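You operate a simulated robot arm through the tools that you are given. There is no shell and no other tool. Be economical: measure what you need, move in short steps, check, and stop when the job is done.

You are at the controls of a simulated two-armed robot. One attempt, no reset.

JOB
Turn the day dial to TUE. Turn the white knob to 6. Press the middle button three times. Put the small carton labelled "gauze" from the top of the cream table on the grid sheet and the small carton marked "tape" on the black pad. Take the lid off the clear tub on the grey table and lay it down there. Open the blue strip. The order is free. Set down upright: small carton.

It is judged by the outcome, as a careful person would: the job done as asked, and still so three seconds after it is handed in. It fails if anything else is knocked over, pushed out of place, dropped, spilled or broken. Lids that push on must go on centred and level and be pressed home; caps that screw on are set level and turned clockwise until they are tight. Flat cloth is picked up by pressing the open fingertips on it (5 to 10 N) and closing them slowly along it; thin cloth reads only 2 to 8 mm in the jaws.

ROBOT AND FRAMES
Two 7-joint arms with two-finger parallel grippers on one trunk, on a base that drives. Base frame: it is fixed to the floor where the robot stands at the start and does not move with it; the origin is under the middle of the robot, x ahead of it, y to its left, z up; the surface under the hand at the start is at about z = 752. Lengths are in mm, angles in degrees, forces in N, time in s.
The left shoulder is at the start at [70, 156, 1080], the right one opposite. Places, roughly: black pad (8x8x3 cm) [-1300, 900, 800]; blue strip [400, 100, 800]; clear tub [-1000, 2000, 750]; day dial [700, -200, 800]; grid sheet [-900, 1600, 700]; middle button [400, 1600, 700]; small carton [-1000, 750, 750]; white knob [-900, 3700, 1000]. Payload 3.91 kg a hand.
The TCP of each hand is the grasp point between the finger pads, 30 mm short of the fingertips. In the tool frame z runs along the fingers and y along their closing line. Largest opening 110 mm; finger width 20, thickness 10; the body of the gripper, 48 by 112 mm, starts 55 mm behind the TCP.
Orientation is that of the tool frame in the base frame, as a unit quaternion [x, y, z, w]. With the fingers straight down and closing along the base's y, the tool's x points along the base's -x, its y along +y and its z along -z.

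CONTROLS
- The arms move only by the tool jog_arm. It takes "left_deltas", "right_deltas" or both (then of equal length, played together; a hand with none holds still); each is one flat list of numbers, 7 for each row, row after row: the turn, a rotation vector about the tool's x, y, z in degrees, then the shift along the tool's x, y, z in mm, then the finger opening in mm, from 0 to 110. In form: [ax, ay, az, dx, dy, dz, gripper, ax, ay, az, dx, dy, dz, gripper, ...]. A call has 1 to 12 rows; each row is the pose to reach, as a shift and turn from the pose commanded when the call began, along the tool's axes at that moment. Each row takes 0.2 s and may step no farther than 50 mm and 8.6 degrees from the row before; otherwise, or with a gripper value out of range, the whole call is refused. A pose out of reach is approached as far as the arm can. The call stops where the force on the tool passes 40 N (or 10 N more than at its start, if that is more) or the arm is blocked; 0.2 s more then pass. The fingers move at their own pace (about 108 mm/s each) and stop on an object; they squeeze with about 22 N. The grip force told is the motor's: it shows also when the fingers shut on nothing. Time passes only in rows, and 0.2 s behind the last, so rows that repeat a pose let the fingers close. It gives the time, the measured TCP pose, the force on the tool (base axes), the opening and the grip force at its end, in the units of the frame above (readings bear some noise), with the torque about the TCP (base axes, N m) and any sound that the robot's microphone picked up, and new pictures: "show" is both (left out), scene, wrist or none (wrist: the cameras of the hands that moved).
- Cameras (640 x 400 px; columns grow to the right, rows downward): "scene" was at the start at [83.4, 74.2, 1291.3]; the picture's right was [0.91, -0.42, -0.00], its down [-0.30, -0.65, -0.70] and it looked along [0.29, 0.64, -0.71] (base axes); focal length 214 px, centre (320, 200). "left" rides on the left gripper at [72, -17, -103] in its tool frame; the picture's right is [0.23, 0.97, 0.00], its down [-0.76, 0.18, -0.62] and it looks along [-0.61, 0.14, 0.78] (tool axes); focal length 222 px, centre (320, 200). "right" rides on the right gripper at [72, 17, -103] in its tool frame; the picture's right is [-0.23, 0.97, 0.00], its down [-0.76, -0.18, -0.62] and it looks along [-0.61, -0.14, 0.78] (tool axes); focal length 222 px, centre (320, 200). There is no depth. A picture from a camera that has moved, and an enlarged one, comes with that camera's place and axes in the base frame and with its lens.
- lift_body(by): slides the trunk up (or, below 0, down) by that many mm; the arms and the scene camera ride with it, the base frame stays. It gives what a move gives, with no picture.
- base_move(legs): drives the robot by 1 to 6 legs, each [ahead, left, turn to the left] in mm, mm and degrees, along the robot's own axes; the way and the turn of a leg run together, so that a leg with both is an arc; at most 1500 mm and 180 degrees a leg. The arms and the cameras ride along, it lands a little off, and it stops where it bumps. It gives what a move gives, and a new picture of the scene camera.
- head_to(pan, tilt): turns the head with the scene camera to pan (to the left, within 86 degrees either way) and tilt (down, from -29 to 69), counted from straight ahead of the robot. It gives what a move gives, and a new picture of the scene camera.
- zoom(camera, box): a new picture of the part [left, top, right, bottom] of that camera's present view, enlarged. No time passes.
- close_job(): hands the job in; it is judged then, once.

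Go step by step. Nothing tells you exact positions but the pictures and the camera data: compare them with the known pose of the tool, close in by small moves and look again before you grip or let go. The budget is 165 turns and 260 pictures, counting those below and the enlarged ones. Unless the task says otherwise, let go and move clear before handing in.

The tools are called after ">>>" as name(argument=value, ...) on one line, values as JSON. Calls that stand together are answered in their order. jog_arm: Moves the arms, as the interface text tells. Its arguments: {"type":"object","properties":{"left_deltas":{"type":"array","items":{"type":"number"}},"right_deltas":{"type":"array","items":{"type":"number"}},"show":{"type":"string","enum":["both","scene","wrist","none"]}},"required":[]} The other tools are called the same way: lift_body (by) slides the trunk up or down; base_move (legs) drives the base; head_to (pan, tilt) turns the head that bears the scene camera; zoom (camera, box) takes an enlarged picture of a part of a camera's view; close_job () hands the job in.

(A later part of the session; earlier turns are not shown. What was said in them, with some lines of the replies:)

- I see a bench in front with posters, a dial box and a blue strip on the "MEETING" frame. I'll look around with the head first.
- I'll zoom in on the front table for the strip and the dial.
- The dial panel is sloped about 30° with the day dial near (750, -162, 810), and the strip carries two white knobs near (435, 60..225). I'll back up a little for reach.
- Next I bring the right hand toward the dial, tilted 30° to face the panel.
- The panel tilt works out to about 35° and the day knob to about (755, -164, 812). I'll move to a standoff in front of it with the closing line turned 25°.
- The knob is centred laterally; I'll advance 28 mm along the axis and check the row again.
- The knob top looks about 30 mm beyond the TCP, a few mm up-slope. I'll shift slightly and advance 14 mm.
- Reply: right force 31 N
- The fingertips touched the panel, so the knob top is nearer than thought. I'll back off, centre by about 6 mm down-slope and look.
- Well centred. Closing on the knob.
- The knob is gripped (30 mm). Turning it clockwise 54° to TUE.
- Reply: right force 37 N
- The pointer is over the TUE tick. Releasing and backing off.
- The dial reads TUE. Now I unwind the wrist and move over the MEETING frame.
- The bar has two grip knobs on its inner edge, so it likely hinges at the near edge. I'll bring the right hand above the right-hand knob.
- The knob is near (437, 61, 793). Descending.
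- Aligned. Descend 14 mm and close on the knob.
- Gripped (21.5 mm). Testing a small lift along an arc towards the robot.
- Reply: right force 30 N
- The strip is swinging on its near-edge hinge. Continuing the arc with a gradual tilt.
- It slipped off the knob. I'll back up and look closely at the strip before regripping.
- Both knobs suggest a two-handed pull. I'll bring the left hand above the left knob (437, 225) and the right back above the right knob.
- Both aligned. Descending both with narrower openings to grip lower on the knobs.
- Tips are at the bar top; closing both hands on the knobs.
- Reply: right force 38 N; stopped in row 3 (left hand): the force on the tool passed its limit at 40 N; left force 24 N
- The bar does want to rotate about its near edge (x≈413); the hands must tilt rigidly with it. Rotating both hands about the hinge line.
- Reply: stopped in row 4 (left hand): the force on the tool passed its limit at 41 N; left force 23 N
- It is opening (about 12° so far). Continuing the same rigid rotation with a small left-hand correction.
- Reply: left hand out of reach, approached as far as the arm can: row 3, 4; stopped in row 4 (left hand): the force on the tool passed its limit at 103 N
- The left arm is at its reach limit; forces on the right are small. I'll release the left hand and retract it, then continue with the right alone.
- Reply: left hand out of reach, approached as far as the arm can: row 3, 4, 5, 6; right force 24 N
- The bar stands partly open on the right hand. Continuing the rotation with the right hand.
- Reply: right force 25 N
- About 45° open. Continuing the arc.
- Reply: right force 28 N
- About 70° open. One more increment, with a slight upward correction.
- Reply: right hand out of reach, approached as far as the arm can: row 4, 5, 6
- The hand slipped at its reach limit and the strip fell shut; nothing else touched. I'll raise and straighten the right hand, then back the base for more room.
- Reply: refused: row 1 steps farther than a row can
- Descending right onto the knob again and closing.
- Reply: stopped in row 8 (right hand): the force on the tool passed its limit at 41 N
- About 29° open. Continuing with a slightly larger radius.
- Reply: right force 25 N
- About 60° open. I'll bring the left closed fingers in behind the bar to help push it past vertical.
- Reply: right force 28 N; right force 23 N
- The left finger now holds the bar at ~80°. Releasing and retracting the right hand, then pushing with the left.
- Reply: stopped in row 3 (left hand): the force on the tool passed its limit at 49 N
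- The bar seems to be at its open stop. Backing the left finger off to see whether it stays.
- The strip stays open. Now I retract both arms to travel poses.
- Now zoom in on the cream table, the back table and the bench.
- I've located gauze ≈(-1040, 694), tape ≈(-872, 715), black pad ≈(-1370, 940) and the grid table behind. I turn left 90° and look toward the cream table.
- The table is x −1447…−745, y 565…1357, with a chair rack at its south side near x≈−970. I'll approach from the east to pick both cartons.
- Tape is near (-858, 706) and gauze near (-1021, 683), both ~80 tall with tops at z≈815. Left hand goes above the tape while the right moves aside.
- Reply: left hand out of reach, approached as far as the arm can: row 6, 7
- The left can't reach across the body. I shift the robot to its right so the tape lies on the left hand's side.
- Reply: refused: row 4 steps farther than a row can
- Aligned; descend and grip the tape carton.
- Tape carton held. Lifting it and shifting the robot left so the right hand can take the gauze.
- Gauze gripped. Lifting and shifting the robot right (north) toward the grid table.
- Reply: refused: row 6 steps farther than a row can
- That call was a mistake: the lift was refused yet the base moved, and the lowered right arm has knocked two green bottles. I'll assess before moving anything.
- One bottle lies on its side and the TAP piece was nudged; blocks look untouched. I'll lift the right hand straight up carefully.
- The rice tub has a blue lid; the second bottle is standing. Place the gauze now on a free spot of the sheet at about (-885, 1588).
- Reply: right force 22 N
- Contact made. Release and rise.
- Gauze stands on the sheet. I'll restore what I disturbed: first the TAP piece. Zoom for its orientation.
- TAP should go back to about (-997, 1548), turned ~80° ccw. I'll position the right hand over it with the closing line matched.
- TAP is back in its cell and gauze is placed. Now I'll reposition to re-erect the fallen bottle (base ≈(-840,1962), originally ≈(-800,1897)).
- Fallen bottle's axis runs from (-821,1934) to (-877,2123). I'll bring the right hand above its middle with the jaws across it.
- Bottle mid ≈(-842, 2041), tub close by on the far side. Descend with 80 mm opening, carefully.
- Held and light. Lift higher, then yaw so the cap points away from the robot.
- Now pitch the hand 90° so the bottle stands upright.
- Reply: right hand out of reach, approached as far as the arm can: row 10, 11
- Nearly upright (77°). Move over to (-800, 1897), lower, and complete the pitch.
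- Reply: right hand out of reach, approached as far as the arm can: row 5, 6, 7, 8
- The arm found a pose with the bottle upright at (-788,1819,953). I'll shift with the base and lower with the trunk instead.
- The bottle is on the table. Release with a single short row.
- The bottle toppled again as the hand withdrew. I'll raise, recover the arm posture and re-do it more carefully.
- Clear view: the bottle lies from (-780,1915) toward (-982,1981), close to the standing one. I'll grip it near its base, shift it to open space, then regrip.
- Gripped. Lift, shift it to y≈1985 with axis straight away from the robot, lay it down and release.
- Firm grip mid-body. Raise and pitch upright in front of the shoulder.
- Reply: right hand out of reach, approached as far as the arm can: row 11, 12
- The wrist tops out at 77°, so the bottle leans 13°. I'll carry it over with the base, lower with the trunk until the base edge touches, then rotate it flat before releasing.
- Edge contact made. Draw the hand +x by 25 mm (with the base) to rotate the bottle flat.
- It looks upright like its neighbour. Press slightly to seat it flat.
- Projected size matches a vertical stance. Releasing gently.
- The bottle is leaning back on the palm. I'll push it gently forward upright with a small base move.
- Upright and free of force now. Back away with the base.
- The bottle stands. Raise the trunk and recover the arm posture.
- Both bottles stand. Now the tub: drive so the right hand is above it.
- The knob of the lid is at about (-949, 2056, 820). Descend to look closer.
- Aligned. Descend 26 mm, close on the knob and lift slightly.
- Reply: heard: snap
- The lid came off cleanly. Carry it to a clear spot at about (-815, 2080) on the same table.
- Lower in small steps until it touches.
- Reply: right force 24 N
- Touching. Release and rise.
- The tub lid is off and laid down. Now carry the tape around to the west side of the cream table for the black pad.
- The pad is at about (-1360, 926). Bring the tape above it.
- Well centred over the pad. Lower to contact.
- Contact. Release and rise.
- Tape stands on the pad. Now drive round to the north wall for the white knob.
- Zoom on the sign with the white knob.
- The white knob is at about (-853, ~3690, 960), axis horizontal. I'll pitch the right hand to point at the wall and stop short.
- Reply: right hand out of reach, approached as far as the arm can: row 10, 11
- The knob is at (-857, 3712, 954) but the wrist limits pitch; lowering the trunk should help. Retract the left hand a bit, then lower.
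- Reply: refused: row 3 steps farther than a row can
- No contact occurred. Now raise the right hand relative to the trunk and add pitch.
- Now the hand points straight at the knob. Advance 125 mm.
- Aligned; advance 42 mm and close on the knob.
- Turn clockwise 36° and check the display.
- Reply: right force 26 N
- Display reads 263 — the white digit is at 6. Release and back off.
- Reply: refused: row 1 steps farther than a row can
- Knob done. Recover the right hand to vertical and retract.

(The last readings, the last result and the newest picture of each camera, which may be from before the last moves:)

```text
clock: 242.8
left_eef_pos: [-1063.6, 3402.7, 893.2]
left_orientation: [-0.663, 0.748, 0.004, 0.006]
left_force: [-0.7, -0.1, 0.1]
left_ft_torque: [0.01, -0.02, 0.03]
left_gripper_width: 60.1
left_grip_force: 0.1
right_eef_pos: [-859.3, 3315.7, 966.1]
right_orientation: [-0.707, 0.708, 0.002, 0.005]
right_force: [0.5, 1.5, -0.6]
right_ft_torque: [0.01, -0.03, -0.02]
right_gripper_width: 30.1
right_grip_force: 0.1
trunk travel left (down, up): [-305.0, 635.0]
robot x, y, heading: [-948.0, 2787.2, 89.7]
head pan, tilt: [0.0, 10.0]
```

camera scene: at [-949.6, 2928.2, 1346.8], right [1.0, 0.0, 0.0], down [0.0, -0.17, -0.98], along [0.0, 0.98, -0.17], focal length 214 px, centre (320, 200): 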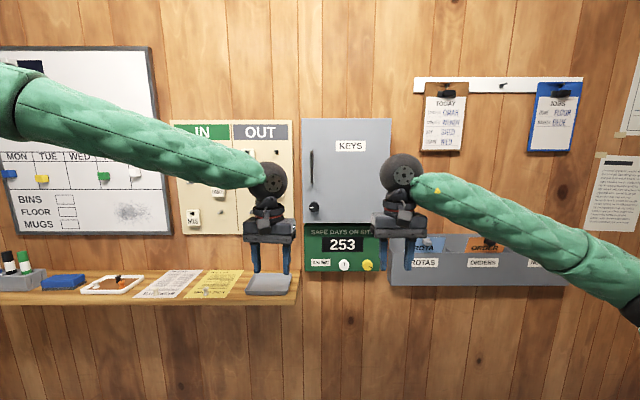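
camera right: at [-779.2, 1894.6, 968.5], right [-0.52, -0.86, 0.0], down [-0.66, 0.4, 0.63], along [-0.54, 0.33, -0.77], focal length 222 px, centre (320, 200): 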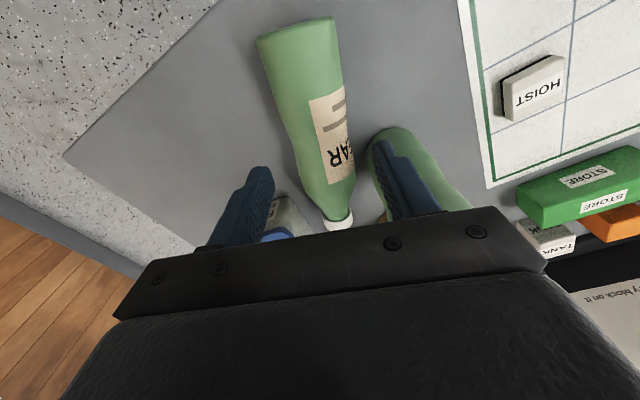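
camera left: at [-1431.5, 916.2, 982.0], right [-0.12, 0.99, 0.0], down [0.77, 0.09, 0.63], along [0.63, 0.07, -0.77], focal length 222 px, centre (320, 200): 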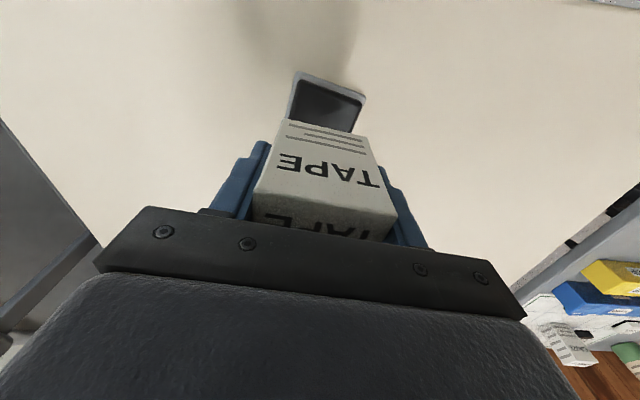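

>>> lift_body(by=220)

>>> base_move(legs=[[-80, 0, 0], [0, -700, 0], [0, 0, -90], [0, -1000, 0]])

>>> head_to(pan=0, tilt=40)

```text
clock: 245.1
left_eef_pos: [-1063.5, 3401.6, 1114.2]
left_orientation: [-0.663, 0.749, 0.005, 0.004]
left_force: [-0.3, -0.5, -0.6]
left_ft_torque: [0.0, -0.03, 0.0]
left_gripper_width: 60.1
left_grip_force: 0.0
right_eef_pos: [-859.8, 3315.1, 1184.7]
right_orientation: [-0.706, 0.709, 0.002, 0.006]
right_force: [0.5, -0.2, 0.7]
right_ft_torque: [-0.01, -0.01, 0.03]
right_gripper_width: 30.1
right_grip_force: 0.1
trunk travel left (down, up): [-525.0, 415.0]
robot x, y, heading: [-950.1, 2785.0, 89.9]
head pan, tilt: [0.0, 10.0]
```

```text
clock: 245.9
left_eef_pos: [-1063.1, 3375.7, 1115.8]
left_orientation: [-0.664, 0.748, 0.004, 0.005]
left_force: [1.3, -1.3, 0.4]
left_ft_torque: [0.04, 0.05, -0.03]
left_gripper_width: 60.3
left_grip_force: 0.1
right_eef_pos: [-861.1, 3289.8, 1187.6]
right_orientation: [-0.706, 0.708, 0.003, 0.007]
right_force: [0.2, -1.9, 0.6]
right_ft_torque: [0.06, 0.0, 0.02]
right_gripper_width: 30.1
right_grip_force: 0.1
trunk travel left (down, up): [-525.0, 415.0]
robot x, y, heading: [-950.1, 2761.5, 89.9]
head pan, tilt: [0.0, 10.0]
stopped in leg 1: the robot was blocked; the commanded pose is now the measured one
camera scene: at [-949.7, 2900.8, 1347.6], right [1.0, 0.0, 0.0], down [0.0, -0.17, -0.99], along [0.0, 0.99, -0.17], focal length 214 px, centre (320, 200)
```

scene: 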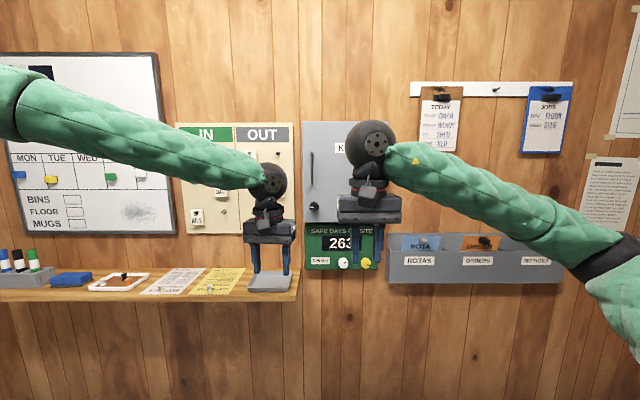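

```text
clock: 246.9
left_eef_pos: [-1064.9, 3379.7, 1113.1]
left_orientation: [-0.664, 0.748, 0.003, 0.004]
left_force: [0.5, -0.2, -0.2]
left_ft_torque: [0.02, -0.01, 0.02]
left_gripper_width: 60.0
left_grip_force: 0.1
right_eef_pos: [-860.0, 3293.5, 1185.6]
right_orientation: [-0.706, 0.708, 0.002, 0.005]
right_force: [-0.2, 0.2, -0.1]
right_ft_torque: [-0.01, 0.0, 0.02]
right_gripper_width: 29.8
right_grip_force: 0.1
trunk travel left (down, up): [-525.0, 415.0]
robot x, y, heading: [-944.8, 2762.9, 90.0]
head pan, tilt: [0.0, 40.0]
camera scene: at [-949.6, 2897.3, 1299.4], right [1.0, 0.0, 0.0], down [0.0, -0.64, -0.77], along [0.0, 0.77, -0.64], focal length 214 px, centre (320, 200)
```

scene: 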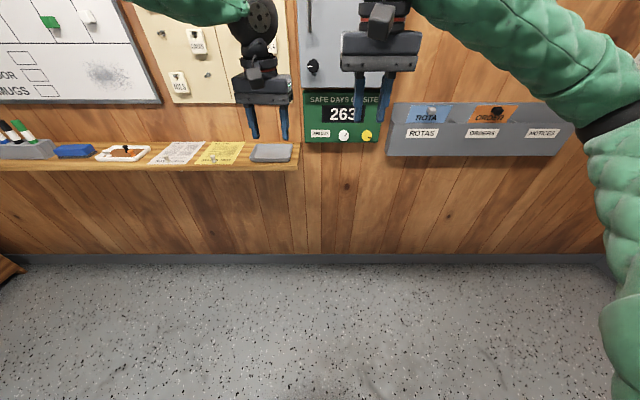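

Blocked behind me after 24 mm; move forward again, then sideways east and look back.

>>> base_move(legs=[[30, 0, 0], [0, -740, 0]])

>>> head_to(pan=86, tilt=35)

```text
clock: 251.3
left_eef_pos: [-327.6, 3411.2, 1113.6]
left_orientation: [-0.667, 0.745, 0.002, 0.004]
left_force: [0.0, 0.8, -0.2]
left_ft_torque: [0.02, 0.02, 0.02]
left_gripper_width: 59.9
left_grip_force: 0.0
right_eef_pos: [-123.3, 3327.5, 1184.4]
right_orientation: [0.708, -0.706, -0.003, -0.005]
right_force: [1.0, -0.7, -0.5]
right_ft_torque: [-0.01, 0.0, 0.02]
right_gripper_width: 30.2
right_grip_force: 0.1
trunk travel left (down, up): [-525.0, 415.0]
robot x, y, heading: [-210.8, 2792.7, 90.4]
head pan, tilt: [0.0, 40.0]
camera scene: at [-210.2, 2930.4, 1299.2], right [1.0, 0.01, 0.0], down [0.0, -0.64, -0.77], along [-0.01, 0.77, -0.64], focal length 214 px, centre (320, 200)
```

scene: 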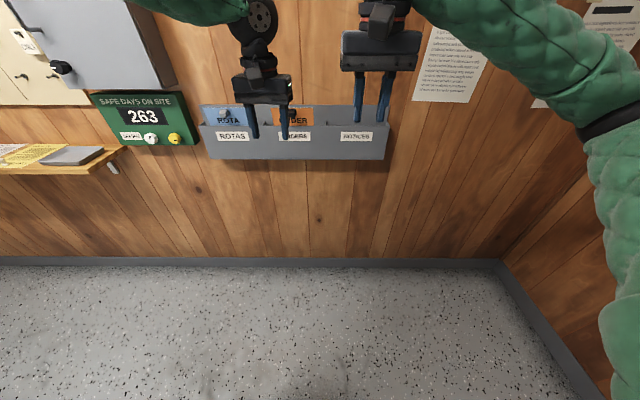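

```text
clock: 252.9
left_eef_pos: [-328.7, 3411.6, 1112.3]
left_orientation: [-0.666, 0.746, 0.003, 0.005]
left_force: [0.9, -0.7, 0.1]
left_ft_torque: [0.01, -0.01, -0.01]
left_gripper_width: 59.9
left_grip_force: 0.1
right_eef_pos: [-122.8, 3328.0, 1185.1]
right_orientation: [0.709, -0.706, -0.002, -0.006]
right_force: [0.2, 0.5, -0.5]
right_ft_torque: [0.03, 0.02, -0.03]
right_gripper_width: 30.0
right_grip_force: 0.1
trunk travel left (down, up): [-525.0, 415.0]
robot x, y, heading: [-208.0, 2795.4, 90.3]
head pan, tilt: [85.9, 35.0]
camera scene: at [-298.1, 2851.0, 1306.8], right [0.06, 1.0, 0.0], down [0.57, -0.04, -0.82], along [-0.82, 0.05, -0.57], focal length 214 px, centre (320, 200)
```

scene: 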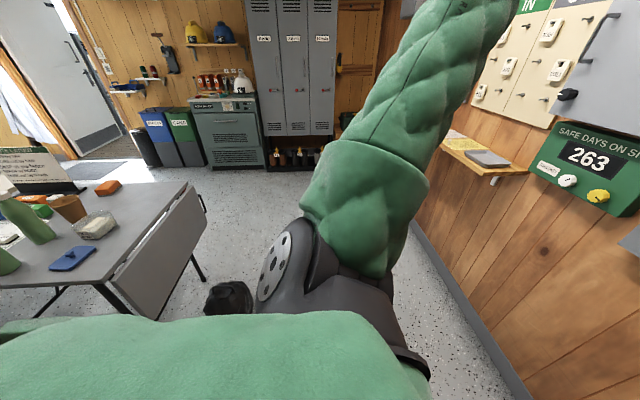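

>>> zoom(camera="scene", box=[0, 150, 260, 330])

```text
2.22 times, centred on (130, 240) of scene
camera zoom: at [-298.1, 2851.0, 1306.8], right [0.06, 1.0, 0.0], down [0.57, -0.04, -0.82], along [-0.82, 0.05, -0.57], focal length 477 px, centre (742, 111)
```

zoom: 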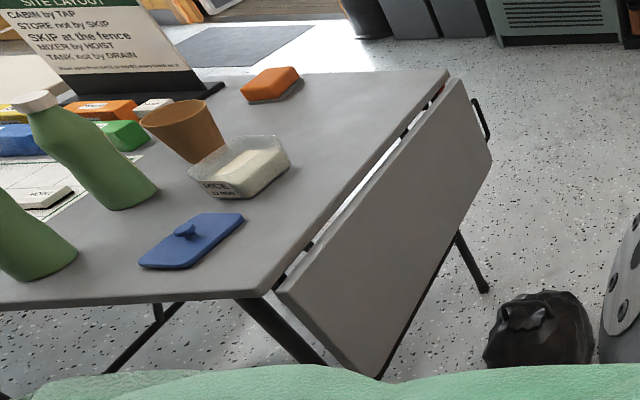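

Everything on the grey table still stands. Turn to face east and look for the button panel.

>>> base_move(legs=[[0, 0, -90]])

>>> head_to(pan=-45, tilt=25)

```text
clock: 257.1
left_eef_pos: [408.3, 2916.4, 1113.6]
left_orientation: [0.054, 0.999, -0.001, 0.005]
left_force: [0.2, 0.5, -0.2]
left_ft_torque: [0.04, -0.02, 0.0]
left_gripper_width: 60.1
left_grip_force: 0.0
right_eef_pos: [324.4, 2710.4, 1184.3]
right_orientation: [-0.005, 1.0, -0.003, 0.005]
right_force: [-0.1, -0.1, 0.4]
right_ft_torque: [0.01, 0.0, 0.02]
right_gripper_width: 30.1
right_grip_force: 0.0
trunk travel left (down, up): [-525.0, 415.0]
robot x, y, heading: [-207.6, 2792.5, 0.5]
head pan, tilt: [85.9, 35.0]
camera scene: at [-153.8, 2882.8, 1306.9], right [1.0, -0.06, 0.0], down [-0.03, -0.57, -0.82], along [0.05, 0.82, -0.57], focal length 214 px, centre (320, 200)
```

scene: 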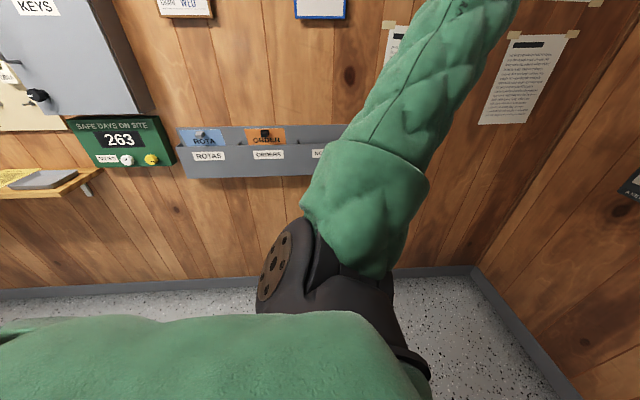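

```text
clock: 259.3
left_eef_pos: [408.5, 2916.0, 1113.8]
left_orientation: [0.054, 0.999, -0.001, 0.005]
left_force: [0.2, 0.1, -0.5]
left_ft_torque: [-0.03, 0.01, -0.01]
left_gripper_width: 60.0
left_grip_force: 0.1
right_eef_pos: [325.9, 2712.7, 1184.4]
right_orientation: [-0.005, 1.0, -0.003, 0.005]
right_force: [0.2, 0.5, -0.4]
right_ft_torque: [-0.04, 0.03, 0.04]
right_gripper_width: 30.1
right_grip_force: 0.0
trunk travel left (down, up): [-525.0, 415.0]
robot x, y, heading: [-206.9, 2792.6, 0.6]
head pan, tilt: [-45.0, 25.0]
camera scene: at [-93.2, 2730.8, 1322.6], right [-0.7, -0.72, 0.0], down [-0.3, 0.3, -0.91], along [0.65, -0.63, -0.42], focal length 214 px, centre (320, 200)
```

scene: 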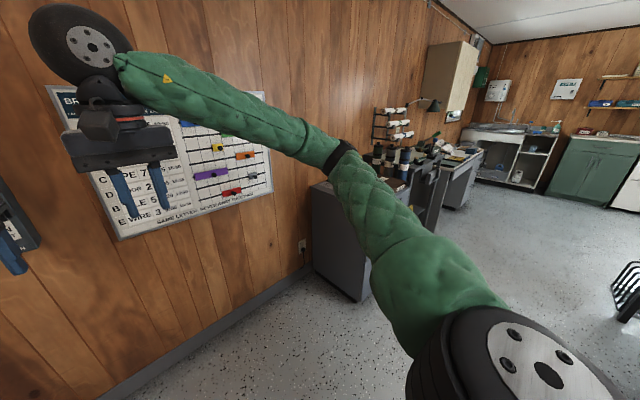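

Retract the hands, then slide south to face the cabinet.

>>> jog_arm(left_deltas=[0, 0, 0, 30, 0, -20, 60, 0, 0, 0, 60, 0, -40, 60, 0, 0, 0, 90, 0, -60, 60, 0, 0, 0, 120, 0, -80, 0], right_deltas=[0, 0, 0, 15, 0, 0, 30, 0, 0, 0, 30, 0, 0, 30, 0, 0, 0, 45, 0, 0, 30, 0, 0, 0, 50, 0, 0, 0], show="none")

```text
clock: 260.3
left_eef_pos: [288.0, 2930.0, 1191.8]
left_orientation: [0.055, 0.998, 0.0, 0.005]
left_force: [0.6, 0.1, -0.6]
left_ft_torque: [-0.04, -0.04, 0.0]
left_gripper_width: 0.2
left_grip_force: 21.8
right_eef_pos: [273.2, 2710.3, 1183.8]
right_orientation: [-0.004, 1.0, -0.002, 0.006]
right_force: [0.5, 0.1, -0.2]
right_ft_torque: [-0.01, -0.01, -0.01]
right_gripper_width: 0.1
right_grip_force: 21.5
trunk travel left (down, up): [-525.0, 415.0]
robot x, y, heading: [-208.3, 2796.2, 0.7]
head pan, tilt: [-45.0, 25.0]
```

>>> base_move(legs=[[0, -1100, 0]])

>>> head_to(pan=0, tilt=35)

```text
clock: 265.9
left_eef_pos: [293.5, 1832.2, 1191.2]
left_orientation: [0.063, 0.998, 0.0, 0.004]
left_force: [-0.5, 0.1, -0.1]
left_ft_torque: [0.04, -0.02, -0.01]
left_gripper_width: 0.0
left_grip_force: 22.5
right_eef_pos: [274.8, 1611.6, 1183.4]
right_orientation: [0.005, 1.0, -0.003, 0.005]
right_force: [0.0, -0.5, 0.4]
right_ft_torque: [0.0, -0.01, -0.03]
right_gripper_width: 0.0
right_grip_force: 22.1
trunk travel left (down, up): [-525.0, 415.0]
robot x, y, heading: [-205.5, 1705.9, -0.5]
head pan, tilt: [-45.0, 25.0]
camera scene: at [-91.7, 1638.5, 1322.6], right [-0.71, -0.7, 0.0], down [-0.3, 0.3, -0.91], along [0.64, -0.64, -0.42], focal length 214 px, centre (320, 200)
```

scene: 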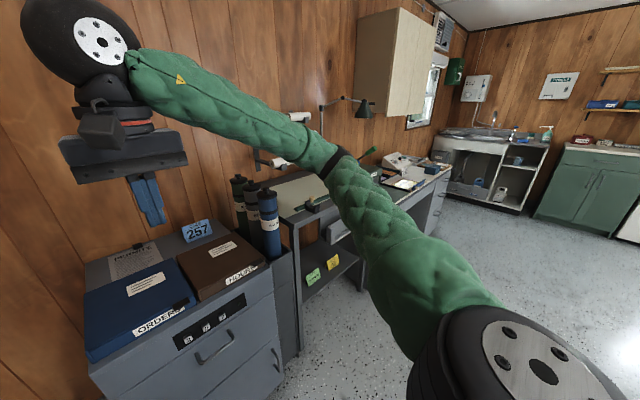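

```text
clock: 267.0
left_eef_pos: [294.2, 1833.8, 1191.4]
left_orientation: [0.063, 0.998, -0.001, 0.005]
left_force: [0.5, -0.6, 0.8]
left_ft_torque: [0.0, -0.01, -0.01]
left_gripper_width: 0.0
left_grip_force: 22.1
right_eef_pos: [275.7, 1612.6, 1182.4]
right_orientation: [0.005, 1.0, -0.003, 0.005]
right_force: [-0.4, -0.4, 0.4]
right_ft_torque: [0.02, -0.04, -0.01]
right_gripper_width: 0.1
right_grip_force: 21.9
trunk travel left (down, up): [-525.0, 415.0]
robot x, y, heading: [-204.9, 1701.8, -0.3]
head pan, tilt: [0.0, 35.0]
camera scene: at [-68.4, 1703.9, 1306.8], right [-0.01, -1.0, 0.0], down [-0.57, 0.0, -0.82], along [0.82, -0.01, -0.57], focal length 214 px, centre (320, 200)
```

scene: 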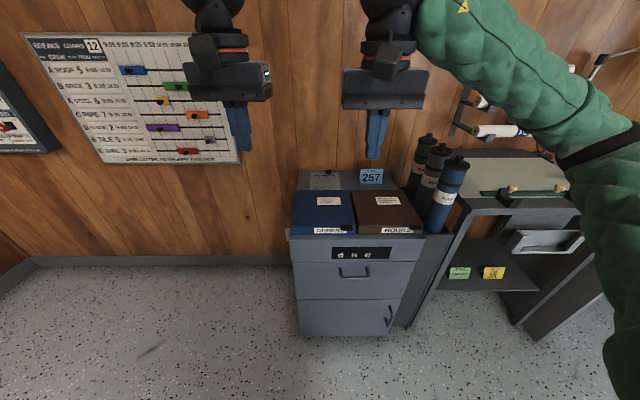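

Zoom on the cabinet's black button panel.

>>> zoom(camera="scene", box=[310, 230, 410, 290])

```text
6.40 times, centred on (360, 260) of scene
camera zoom: at [-68.4, 1703.9, 1306.8], right [-0.01, -1.0, 0.0], down [-0.57, 0.0, -0.82], along [0.82, -0.01, -0.57], focal length 1373 px, centre (64, -184)
```

zoom: 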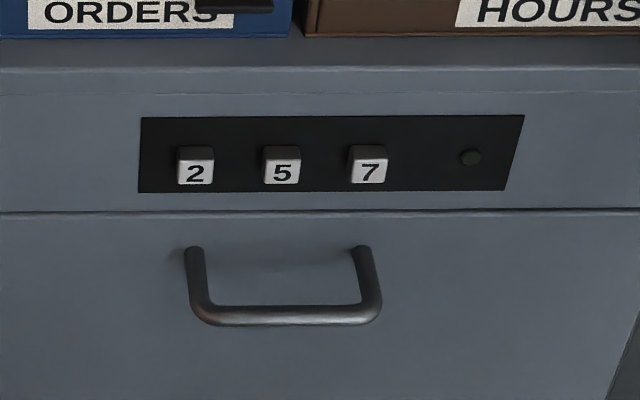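

Buttons 2-5-7 are on the cabinet front; the middle one is "5". I'll lower the right hand, fingers closed and tilted forward, in front of it and measure.

>>> jog_arm(right_deltas=[0, -3, 0, -3, -4, 40, 0, 0, -6, 0, -6, -8, 80, 0, 0, -9, 0, -9, -12, 122, 0, 0, -12, 0, -12, -16, 164, 0, 0, -15, 0, -15, -20, 206, 0, 0, -18, 0, -18, -25, 248, 0, 0, -21, 0, -21, -30, 290, 0, 0, -25, 0, -24, -34, 332, 0], show="wrist")

>>> zoom(camera="scene", box=[310, 200, 410, 290])

```text
clock: 268.8
left_eef_pos: [294.0, 1832.2, 1191.5]
left_orientation: [0.063, 0.998, -0.001, 0.005]
left_force: [0.6, 0.1, 0.3]
left_ft_torque: [-0.03, 0.03, -0.02]
left_gripper_width: 0.1
left_grip_force: 22.1
right_eef_pos: [316.7, 1579.2, 849.1]
right_orientation: [0.004, 0.975, -0.003, 0.222]
right_force: [-0.2, -0.3, -0.1]
right_ft_torque: [0.0, 0.02, 0.02]
right_gripper_width: 0.0
right_grip_force: 22.3
right hand out of reach, approached as far as the arm can: row 7, 8
trunk travel left (down, up): [-525.0, 415.0]
robot x, y, heading: [-209.2, 1704.2, -0.4]
head pan, tilt: [0.0, 35.0]
camera right: at [207.2, 1597.1, 910.9], right [0.21, 0.97, 0.09], down [0.42, -0.18, 0.89], along [0.88, -0.15, -0.44], focal length 222 px, centre (320, 200)
```

right: 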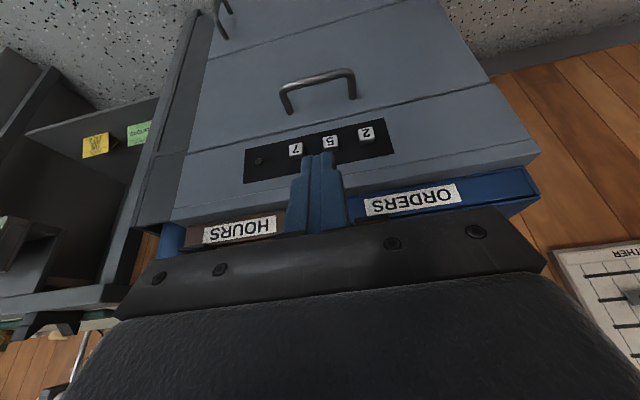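

```text
4.44 times, centred on (360, 245) of scene
camera zoom: at [-68.4, 1703.1, 1306.9], right [-0.01, -1.0, 0.0], down [-0.57, 0.0, -0.82], along [0.82, 0.0, -0.57], focal length 953 px, centre (142, 0)
```

zoom: 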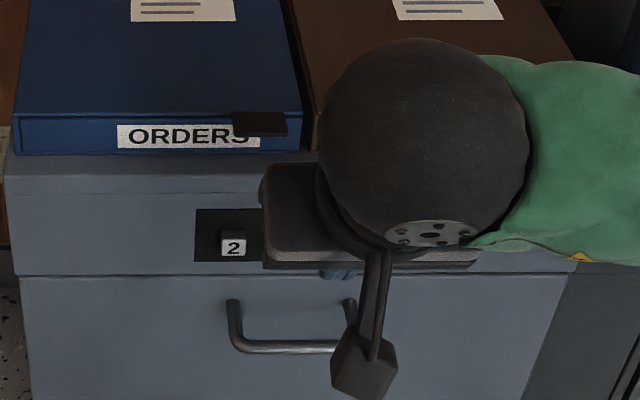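

Button "5" is at (445, 1579, 707). Lower the trunk 100 mm, then approach to a 20 mm standoff.

>>> lift_body(by=-100)

```text
clock: 270.1
left_eef_pos: [293.0, 1831.8, 1090.2]
left_orientation: [0.063, 0.998, -0.002, 0.005]
left_force: [-0.2, 0.9, -0.8]
left_ft_torque: [0.01, -0.01, 0.07]
left_gripper_width: 0.3
left_grip_force: 21.8
right_eef_pos: [317.2, 1579.5, 750.6]
right_orientation: [0.005, 0.975, -0.004, 0.221]
right_force: [-0.2, 1.0, 0.1]
right_ft_torque: [0.02, 0.02, 0.02]
right_gripper_width: 0.0
right_grip_force: 21.9
trunk travel left (down, up): [-425.0, 515.0]
robot x, y, heading: [-208.0, 1701.7, -0.2]
head pan, tilt: [0.0, 35.0]
```

>>> jog_arm(right_deltas=[0, 0, 0, -33, 0, 26, 0, 0, 0, 0, -66, 0, 53, 0], show="none")

>>> zoom(camera="right", box=[220, 80, 420, 220])

```text
clock: 270.7
left_eef_pos: [294.1, 1831.5, 1089.0]
left_orientation: [0.062, 0.998, -0.001, 0.005]
left_force: [-0.4, 0.1, -1.0]
left_ft_torque: [0.02, -0.02, -0.01]
left_gripper_width: 0.0
left_grip_force: 22.4
right_eef_pos: [400.3, 1578.9, 729.9]
right_orientation: [0.004, 0.975, -0.004, 0.221]
right_force: [-0.2, 0.6, -0.3]
right_ft_torque: [0.0, -0.02, -0.01]
right_gripper_width: 0.0
right_grip_force: 22.2
trunk travel left (down, up): [-425.0, 515.0]
robot x, y, heading: [-203.4, 1702.3, -0.7]
head pan, tilt: [0.0, 35.0]
```

```text
2.86 times, centred on (320, 150) of right
camera zoom: at [289.5, 1597.3, 791.4], right [0.21, 0.97, 0.09], down [0.42, -0.18, 0.89], along [0.88, -0.15, -0.44], focal length 635 px, centre (320, 343)
```

zoom: 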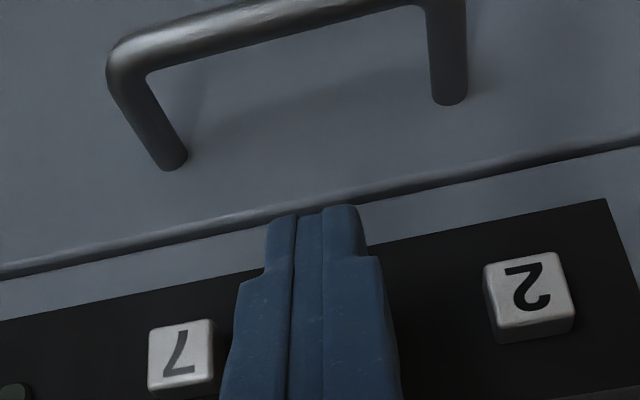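

Lateral alignment is good. First press: advance slowly, then retract.

>>> jog_arm(right_deltas=[0, 0, 0, -17.5, 0, 5, 0, 0, 0, 0, -21.1, 0, 6.8, 0, 0, 0, 0, -23.8, 0, 8.1, 0, 0, 0, 0, -26.5, 0, 9.3, 0], show="none")

```text
clock: 271.7
left_eef_pos: [292.8, 1831.7, 1092.6]
left_orientation: [0.063, 0.998, -0.001, 0.006]
left_force: [-0.2, -1.0, 0.3]
left_ft_torque: [-0.02, -0.04, 0.02]
left_gripper_width: 0.0
left_grip_force: 22.0
right_eef_pos: [424.7, 1578.1, 732.3]
right_orientation: [0.003, 0.975, -0.004, 0.221]
right_force: [-17.0, 0.4, -1.3]
right_ft_torque: [0.0, 0.41, 0.05]
right_gripper_width: 0.0
right_grip_force: 21.7
trunk travel left (down, up): [-425.0, 515.0]
robot x, y, heading: [-208.2, 1705.0, -0.4]
head pan, tilt: [0.0, 35.0]
heard: click
```

One click. Retract to release.

>>> jog_arm(right_deltas=[0, 0, 0, 5, 0, -2.5, 0, 0, 0, 0, 13, 0, -6.2, 0, 0, 0, 0, 13, 0, -6.2, 0], show="none")

```text
clock: 272.5
left_eef_pos: [293.7, 1831.6, 1090.9]
left_orientation: [0.062, 0.998, -0.001, 0.005]
left_force: [0.0, -0.5, 0.0]
left_ft_torque: [-0.01, 0.0, 0.04]
left_gripper_width: 0.3
left_grip_force: 22.0
right_eef_pos: [413.5, 1577.6, 732.0]
right_orientation: [0.005, 0.975, -0.005, 0.22]
right_force: [0.3, 0.2, 1.0]
right_ft_torque: [-0.02, -0.01, -0.02]
right_gripper_width: 0.0
right_grip_force: 22.1
trunk travel left (down, up): [-425.0, 515.0]
robot x, y, heading: [-203.7, 1706.8, -0.6]
head pan, tilt: [0.0, 35.0]
```

Released without a click. Second press and release.

>>> jog_arm(right_deltas=[0, 0, 0, -6, 0, 2.9, 0, 0, 0, 0, -10, 0, 4.8, 0, 0, 0, 0, -13, 0, 6.2, 0, 0, 0, 0, -13, 0, 6.2, 0, 0, 0, 0, -5, 0, 2.4, 0, 0, 0, 0, 0, 0, 0, 0, 0, 0, 0, 0, 0, 0, 0], show="none")

```text
clock: 274.1
left_eef_pos: [293.5, 1832.3, 1090.6]
left_orientation: [0.062, 0.998, -0.001, 0.006]
left_force: [0.3, 0.1, 0.4]
left_ft_torque: [-0.02, -0.01, 0.03]
left_gripper_width: 0.0
left_grip_force: 21.9
right_eef_pos: [411.7, 1578.5, 733.7]
right_orientation: [0.003, 0.975, -0.004, 0.221]
right_force: [-0.2, -0.3, -1.0]
right_ft_torque: [0.01, 0.0, 0.03]
right_gripper_width: 0.0
right_grip_force: 21.6
trunk travel left (down, up): [-425.0, 515.0]
robot x, y, heading: [-206.2, 1705.3, -0.3]
head pan, tilt: [0.0, 35.0]
heard: click
```

Second click. Third press and release.

>>> jog_arm(right_deltas=[0, 0, 0, -6, 0, 2.9, 0, 0, 0, 0, -10, 0, 4.8, 0, 0, 0, 0, -13, 0, 6.2, 0, 0, 0, 0, -13, 0, 6.2, 0, 0, 0, 0, -5, 0, 2.4, 0, 0, 0, 0, 0, 0, 0, 0, 0, 0, 0, 0, 0, 0, 0], show="none")

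```text
clock: 275.7
left_eef_pos: [293.4, 1832.4, 1093.0]
left_orientation: [0.063, 0.998, -0.001, 0.004]
left_force: [0.1, 0.5, 0.5]
left_ft_torque: [0.0, -0.03, -0.02]
left_gripper_width: 0.1
left_grip_force: 21.7
right_eef_pos: [413.3, 1578.7, 732.7]
right_orientation: [0.004, 0.975, -0.003, 0.221]
right_force: [0.9, 0.6, 0.7]
right_ft_torque: [0.03, -0.01, 0.04]
right_gripper_width: 0.1
right_grip_force: 21.5
trunk travel left (down, up): [-425.0, 515.0]
robot x, y, heading: [-206.2, 1703.8, -0.4]
head pan, tilt: [0.0, 35.0]
heard: click
```

Three clicks heard. Back away clear, and check the panel and desk.

>>> base_move(legs=[[-80, 0, 0]])

>>> head_to(pan=-60, tilt=20)

>>> zoom(camera="scene", box=[240, 130, 480, 260])

```text
clock: 276.8
left_eef_pos: [211.3, 1834.0, 1091.0]
left_orientation: [0.063, 0.998, -0.001, 0.007]
left_force: [-1.1, 0.1, 0.5]
left_ft_torque: [0.01, -0.01, 0.0]
left_gripper_width: 0.1
left_grip_force: 21.8
right_eef_pos: [331.0, 1579.3, 734.5]
right_orientation: [0.004, 0.975, -0.005, 0.223]
right_force: [-0.7, -0.5, -0.7]
right_ft_torque: [-0.03, -0.01, 0.01]
right_gripper_width: 0.1
right_grip_force: 21.9
trunk travel left (down, up): [-425.0, 515.0]
robot x, y, heading: [-286.2, 1703.0, -0.5]
head pan, tilt: [0.0, 35.0]
camera scene: at [-150.5, 1704.5, 1207.1], right [-0.01, -1.0, 0.0], down [-0.57, 0.0, -0.82], along [0.82, 0.0, -0.57], focal length 214 px, centre (320, 200)
```

scene: 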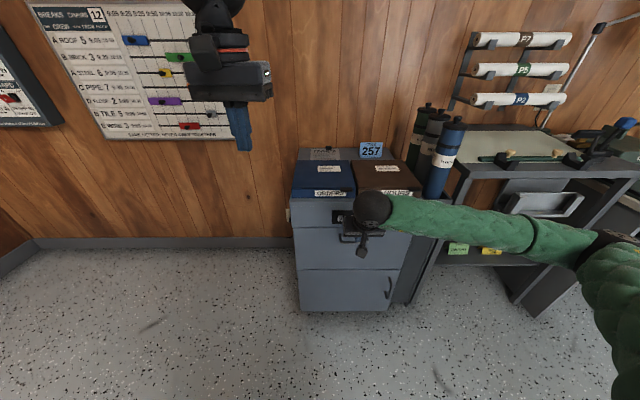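

```text
clock: 278.1
left_eef_pos: [213.1, 1833.0, 1091.5]
left_orientation: [0.062, 0.998, -0.001, 0.005]
left_force: [0.0, -0.3, -0.2]
left_ft_torque: [0.03, 0.03, 0.01]
left_gripper_width: 0.0
left_grip_force: 22.4
right_eef_pos: [332.0, 1577.9, 732.5]
right_orientation: [0.004, 0.975, -0.005, 0.221]
right_force: [-0.2, 0.0, 0.1]
right_ft_torque: [-0.02, -0.02, -0.08]
right_gripper_width: 0.1
right_grip_force: 22.3
trunk travel left (down, up): [-425.0, 515.0]
robot x, y, heading: [-286.7, 1705.3, -0.3]
head pan, tilt: [-60.0, 20.0]
camera scene: at [-190.8, 1624.1, 1230.7], right [-0.87, -0.5, 0.0], down [-0.17, 0.3, -0.94], along [0.47, -0.82, -0.34], focal length 214 px, centre (320, 200)
```

scene: 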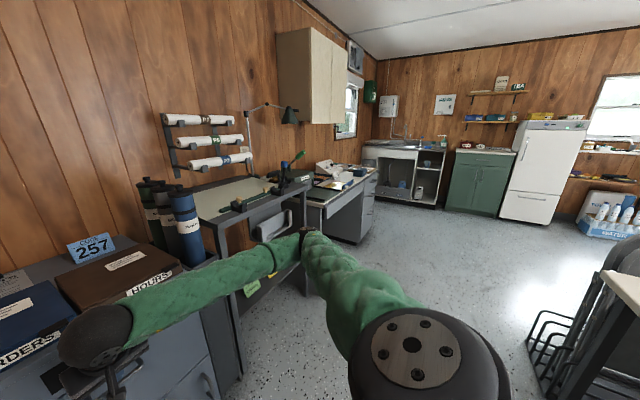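

```text
2.67 times, centred on (360, 195) of scene
camera zoom: at [-190.8, 1624.1, 1230.7], right [-0.87, -0.5, 0.0], down [-0.17, 0.3, -0.94], along [0.47, -0.82, -0.34], focal length 572 px, centre (213, 213)
```

zoom: 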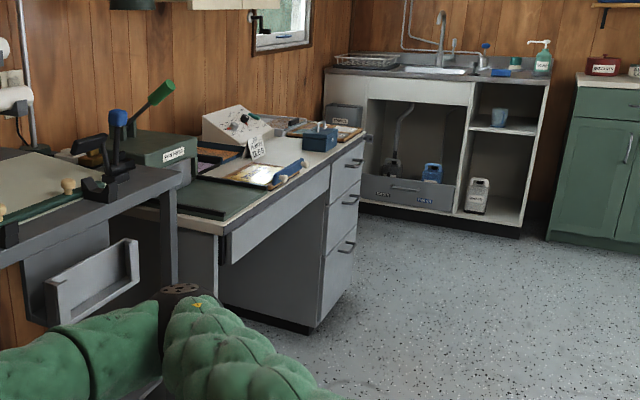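

The strip is still open, the knob reads 6, the dial TUE, and three clicks were heard; the hands are clear, so I hand in.

>>> close_job()

```text
The job is handed in.
```

All the requested tasks are done, but partway through I knocked a green bottle over and pushed the TAP piece out of place on the grey table. I put both back as near as I could judge.

- **Day dial:** it points to TUE.
- **White knob:** turned clockwise one step, and the display's middle digit now reads 6 (263). The knob has no scale of its own, so I went by that digit.
- **Middle button:** pressed three times, with a click heard each time.
- **Gauze carton:** standing upright on the grid sheet.
- **Tape carton:** standing upright on the black pad.
- **Clear tub:** the lid is off and lying on the grey table next to the tub. I saw no spill.
- **Blue strip:** open, and still open when I last looked just before handing in.

**What I disturbed:** I drove the base with the right arm still low, and it swept the grey table. The bottle fell again while I was righting it, then stayed up. Its spot and the TAP piece's spot are my estimates from earlier pictures.

Later, while backing away from the knob, the base bumped something behind it, probably the black bag or the hanging table leaf. Everything on the grey table still looked upright afterwards.
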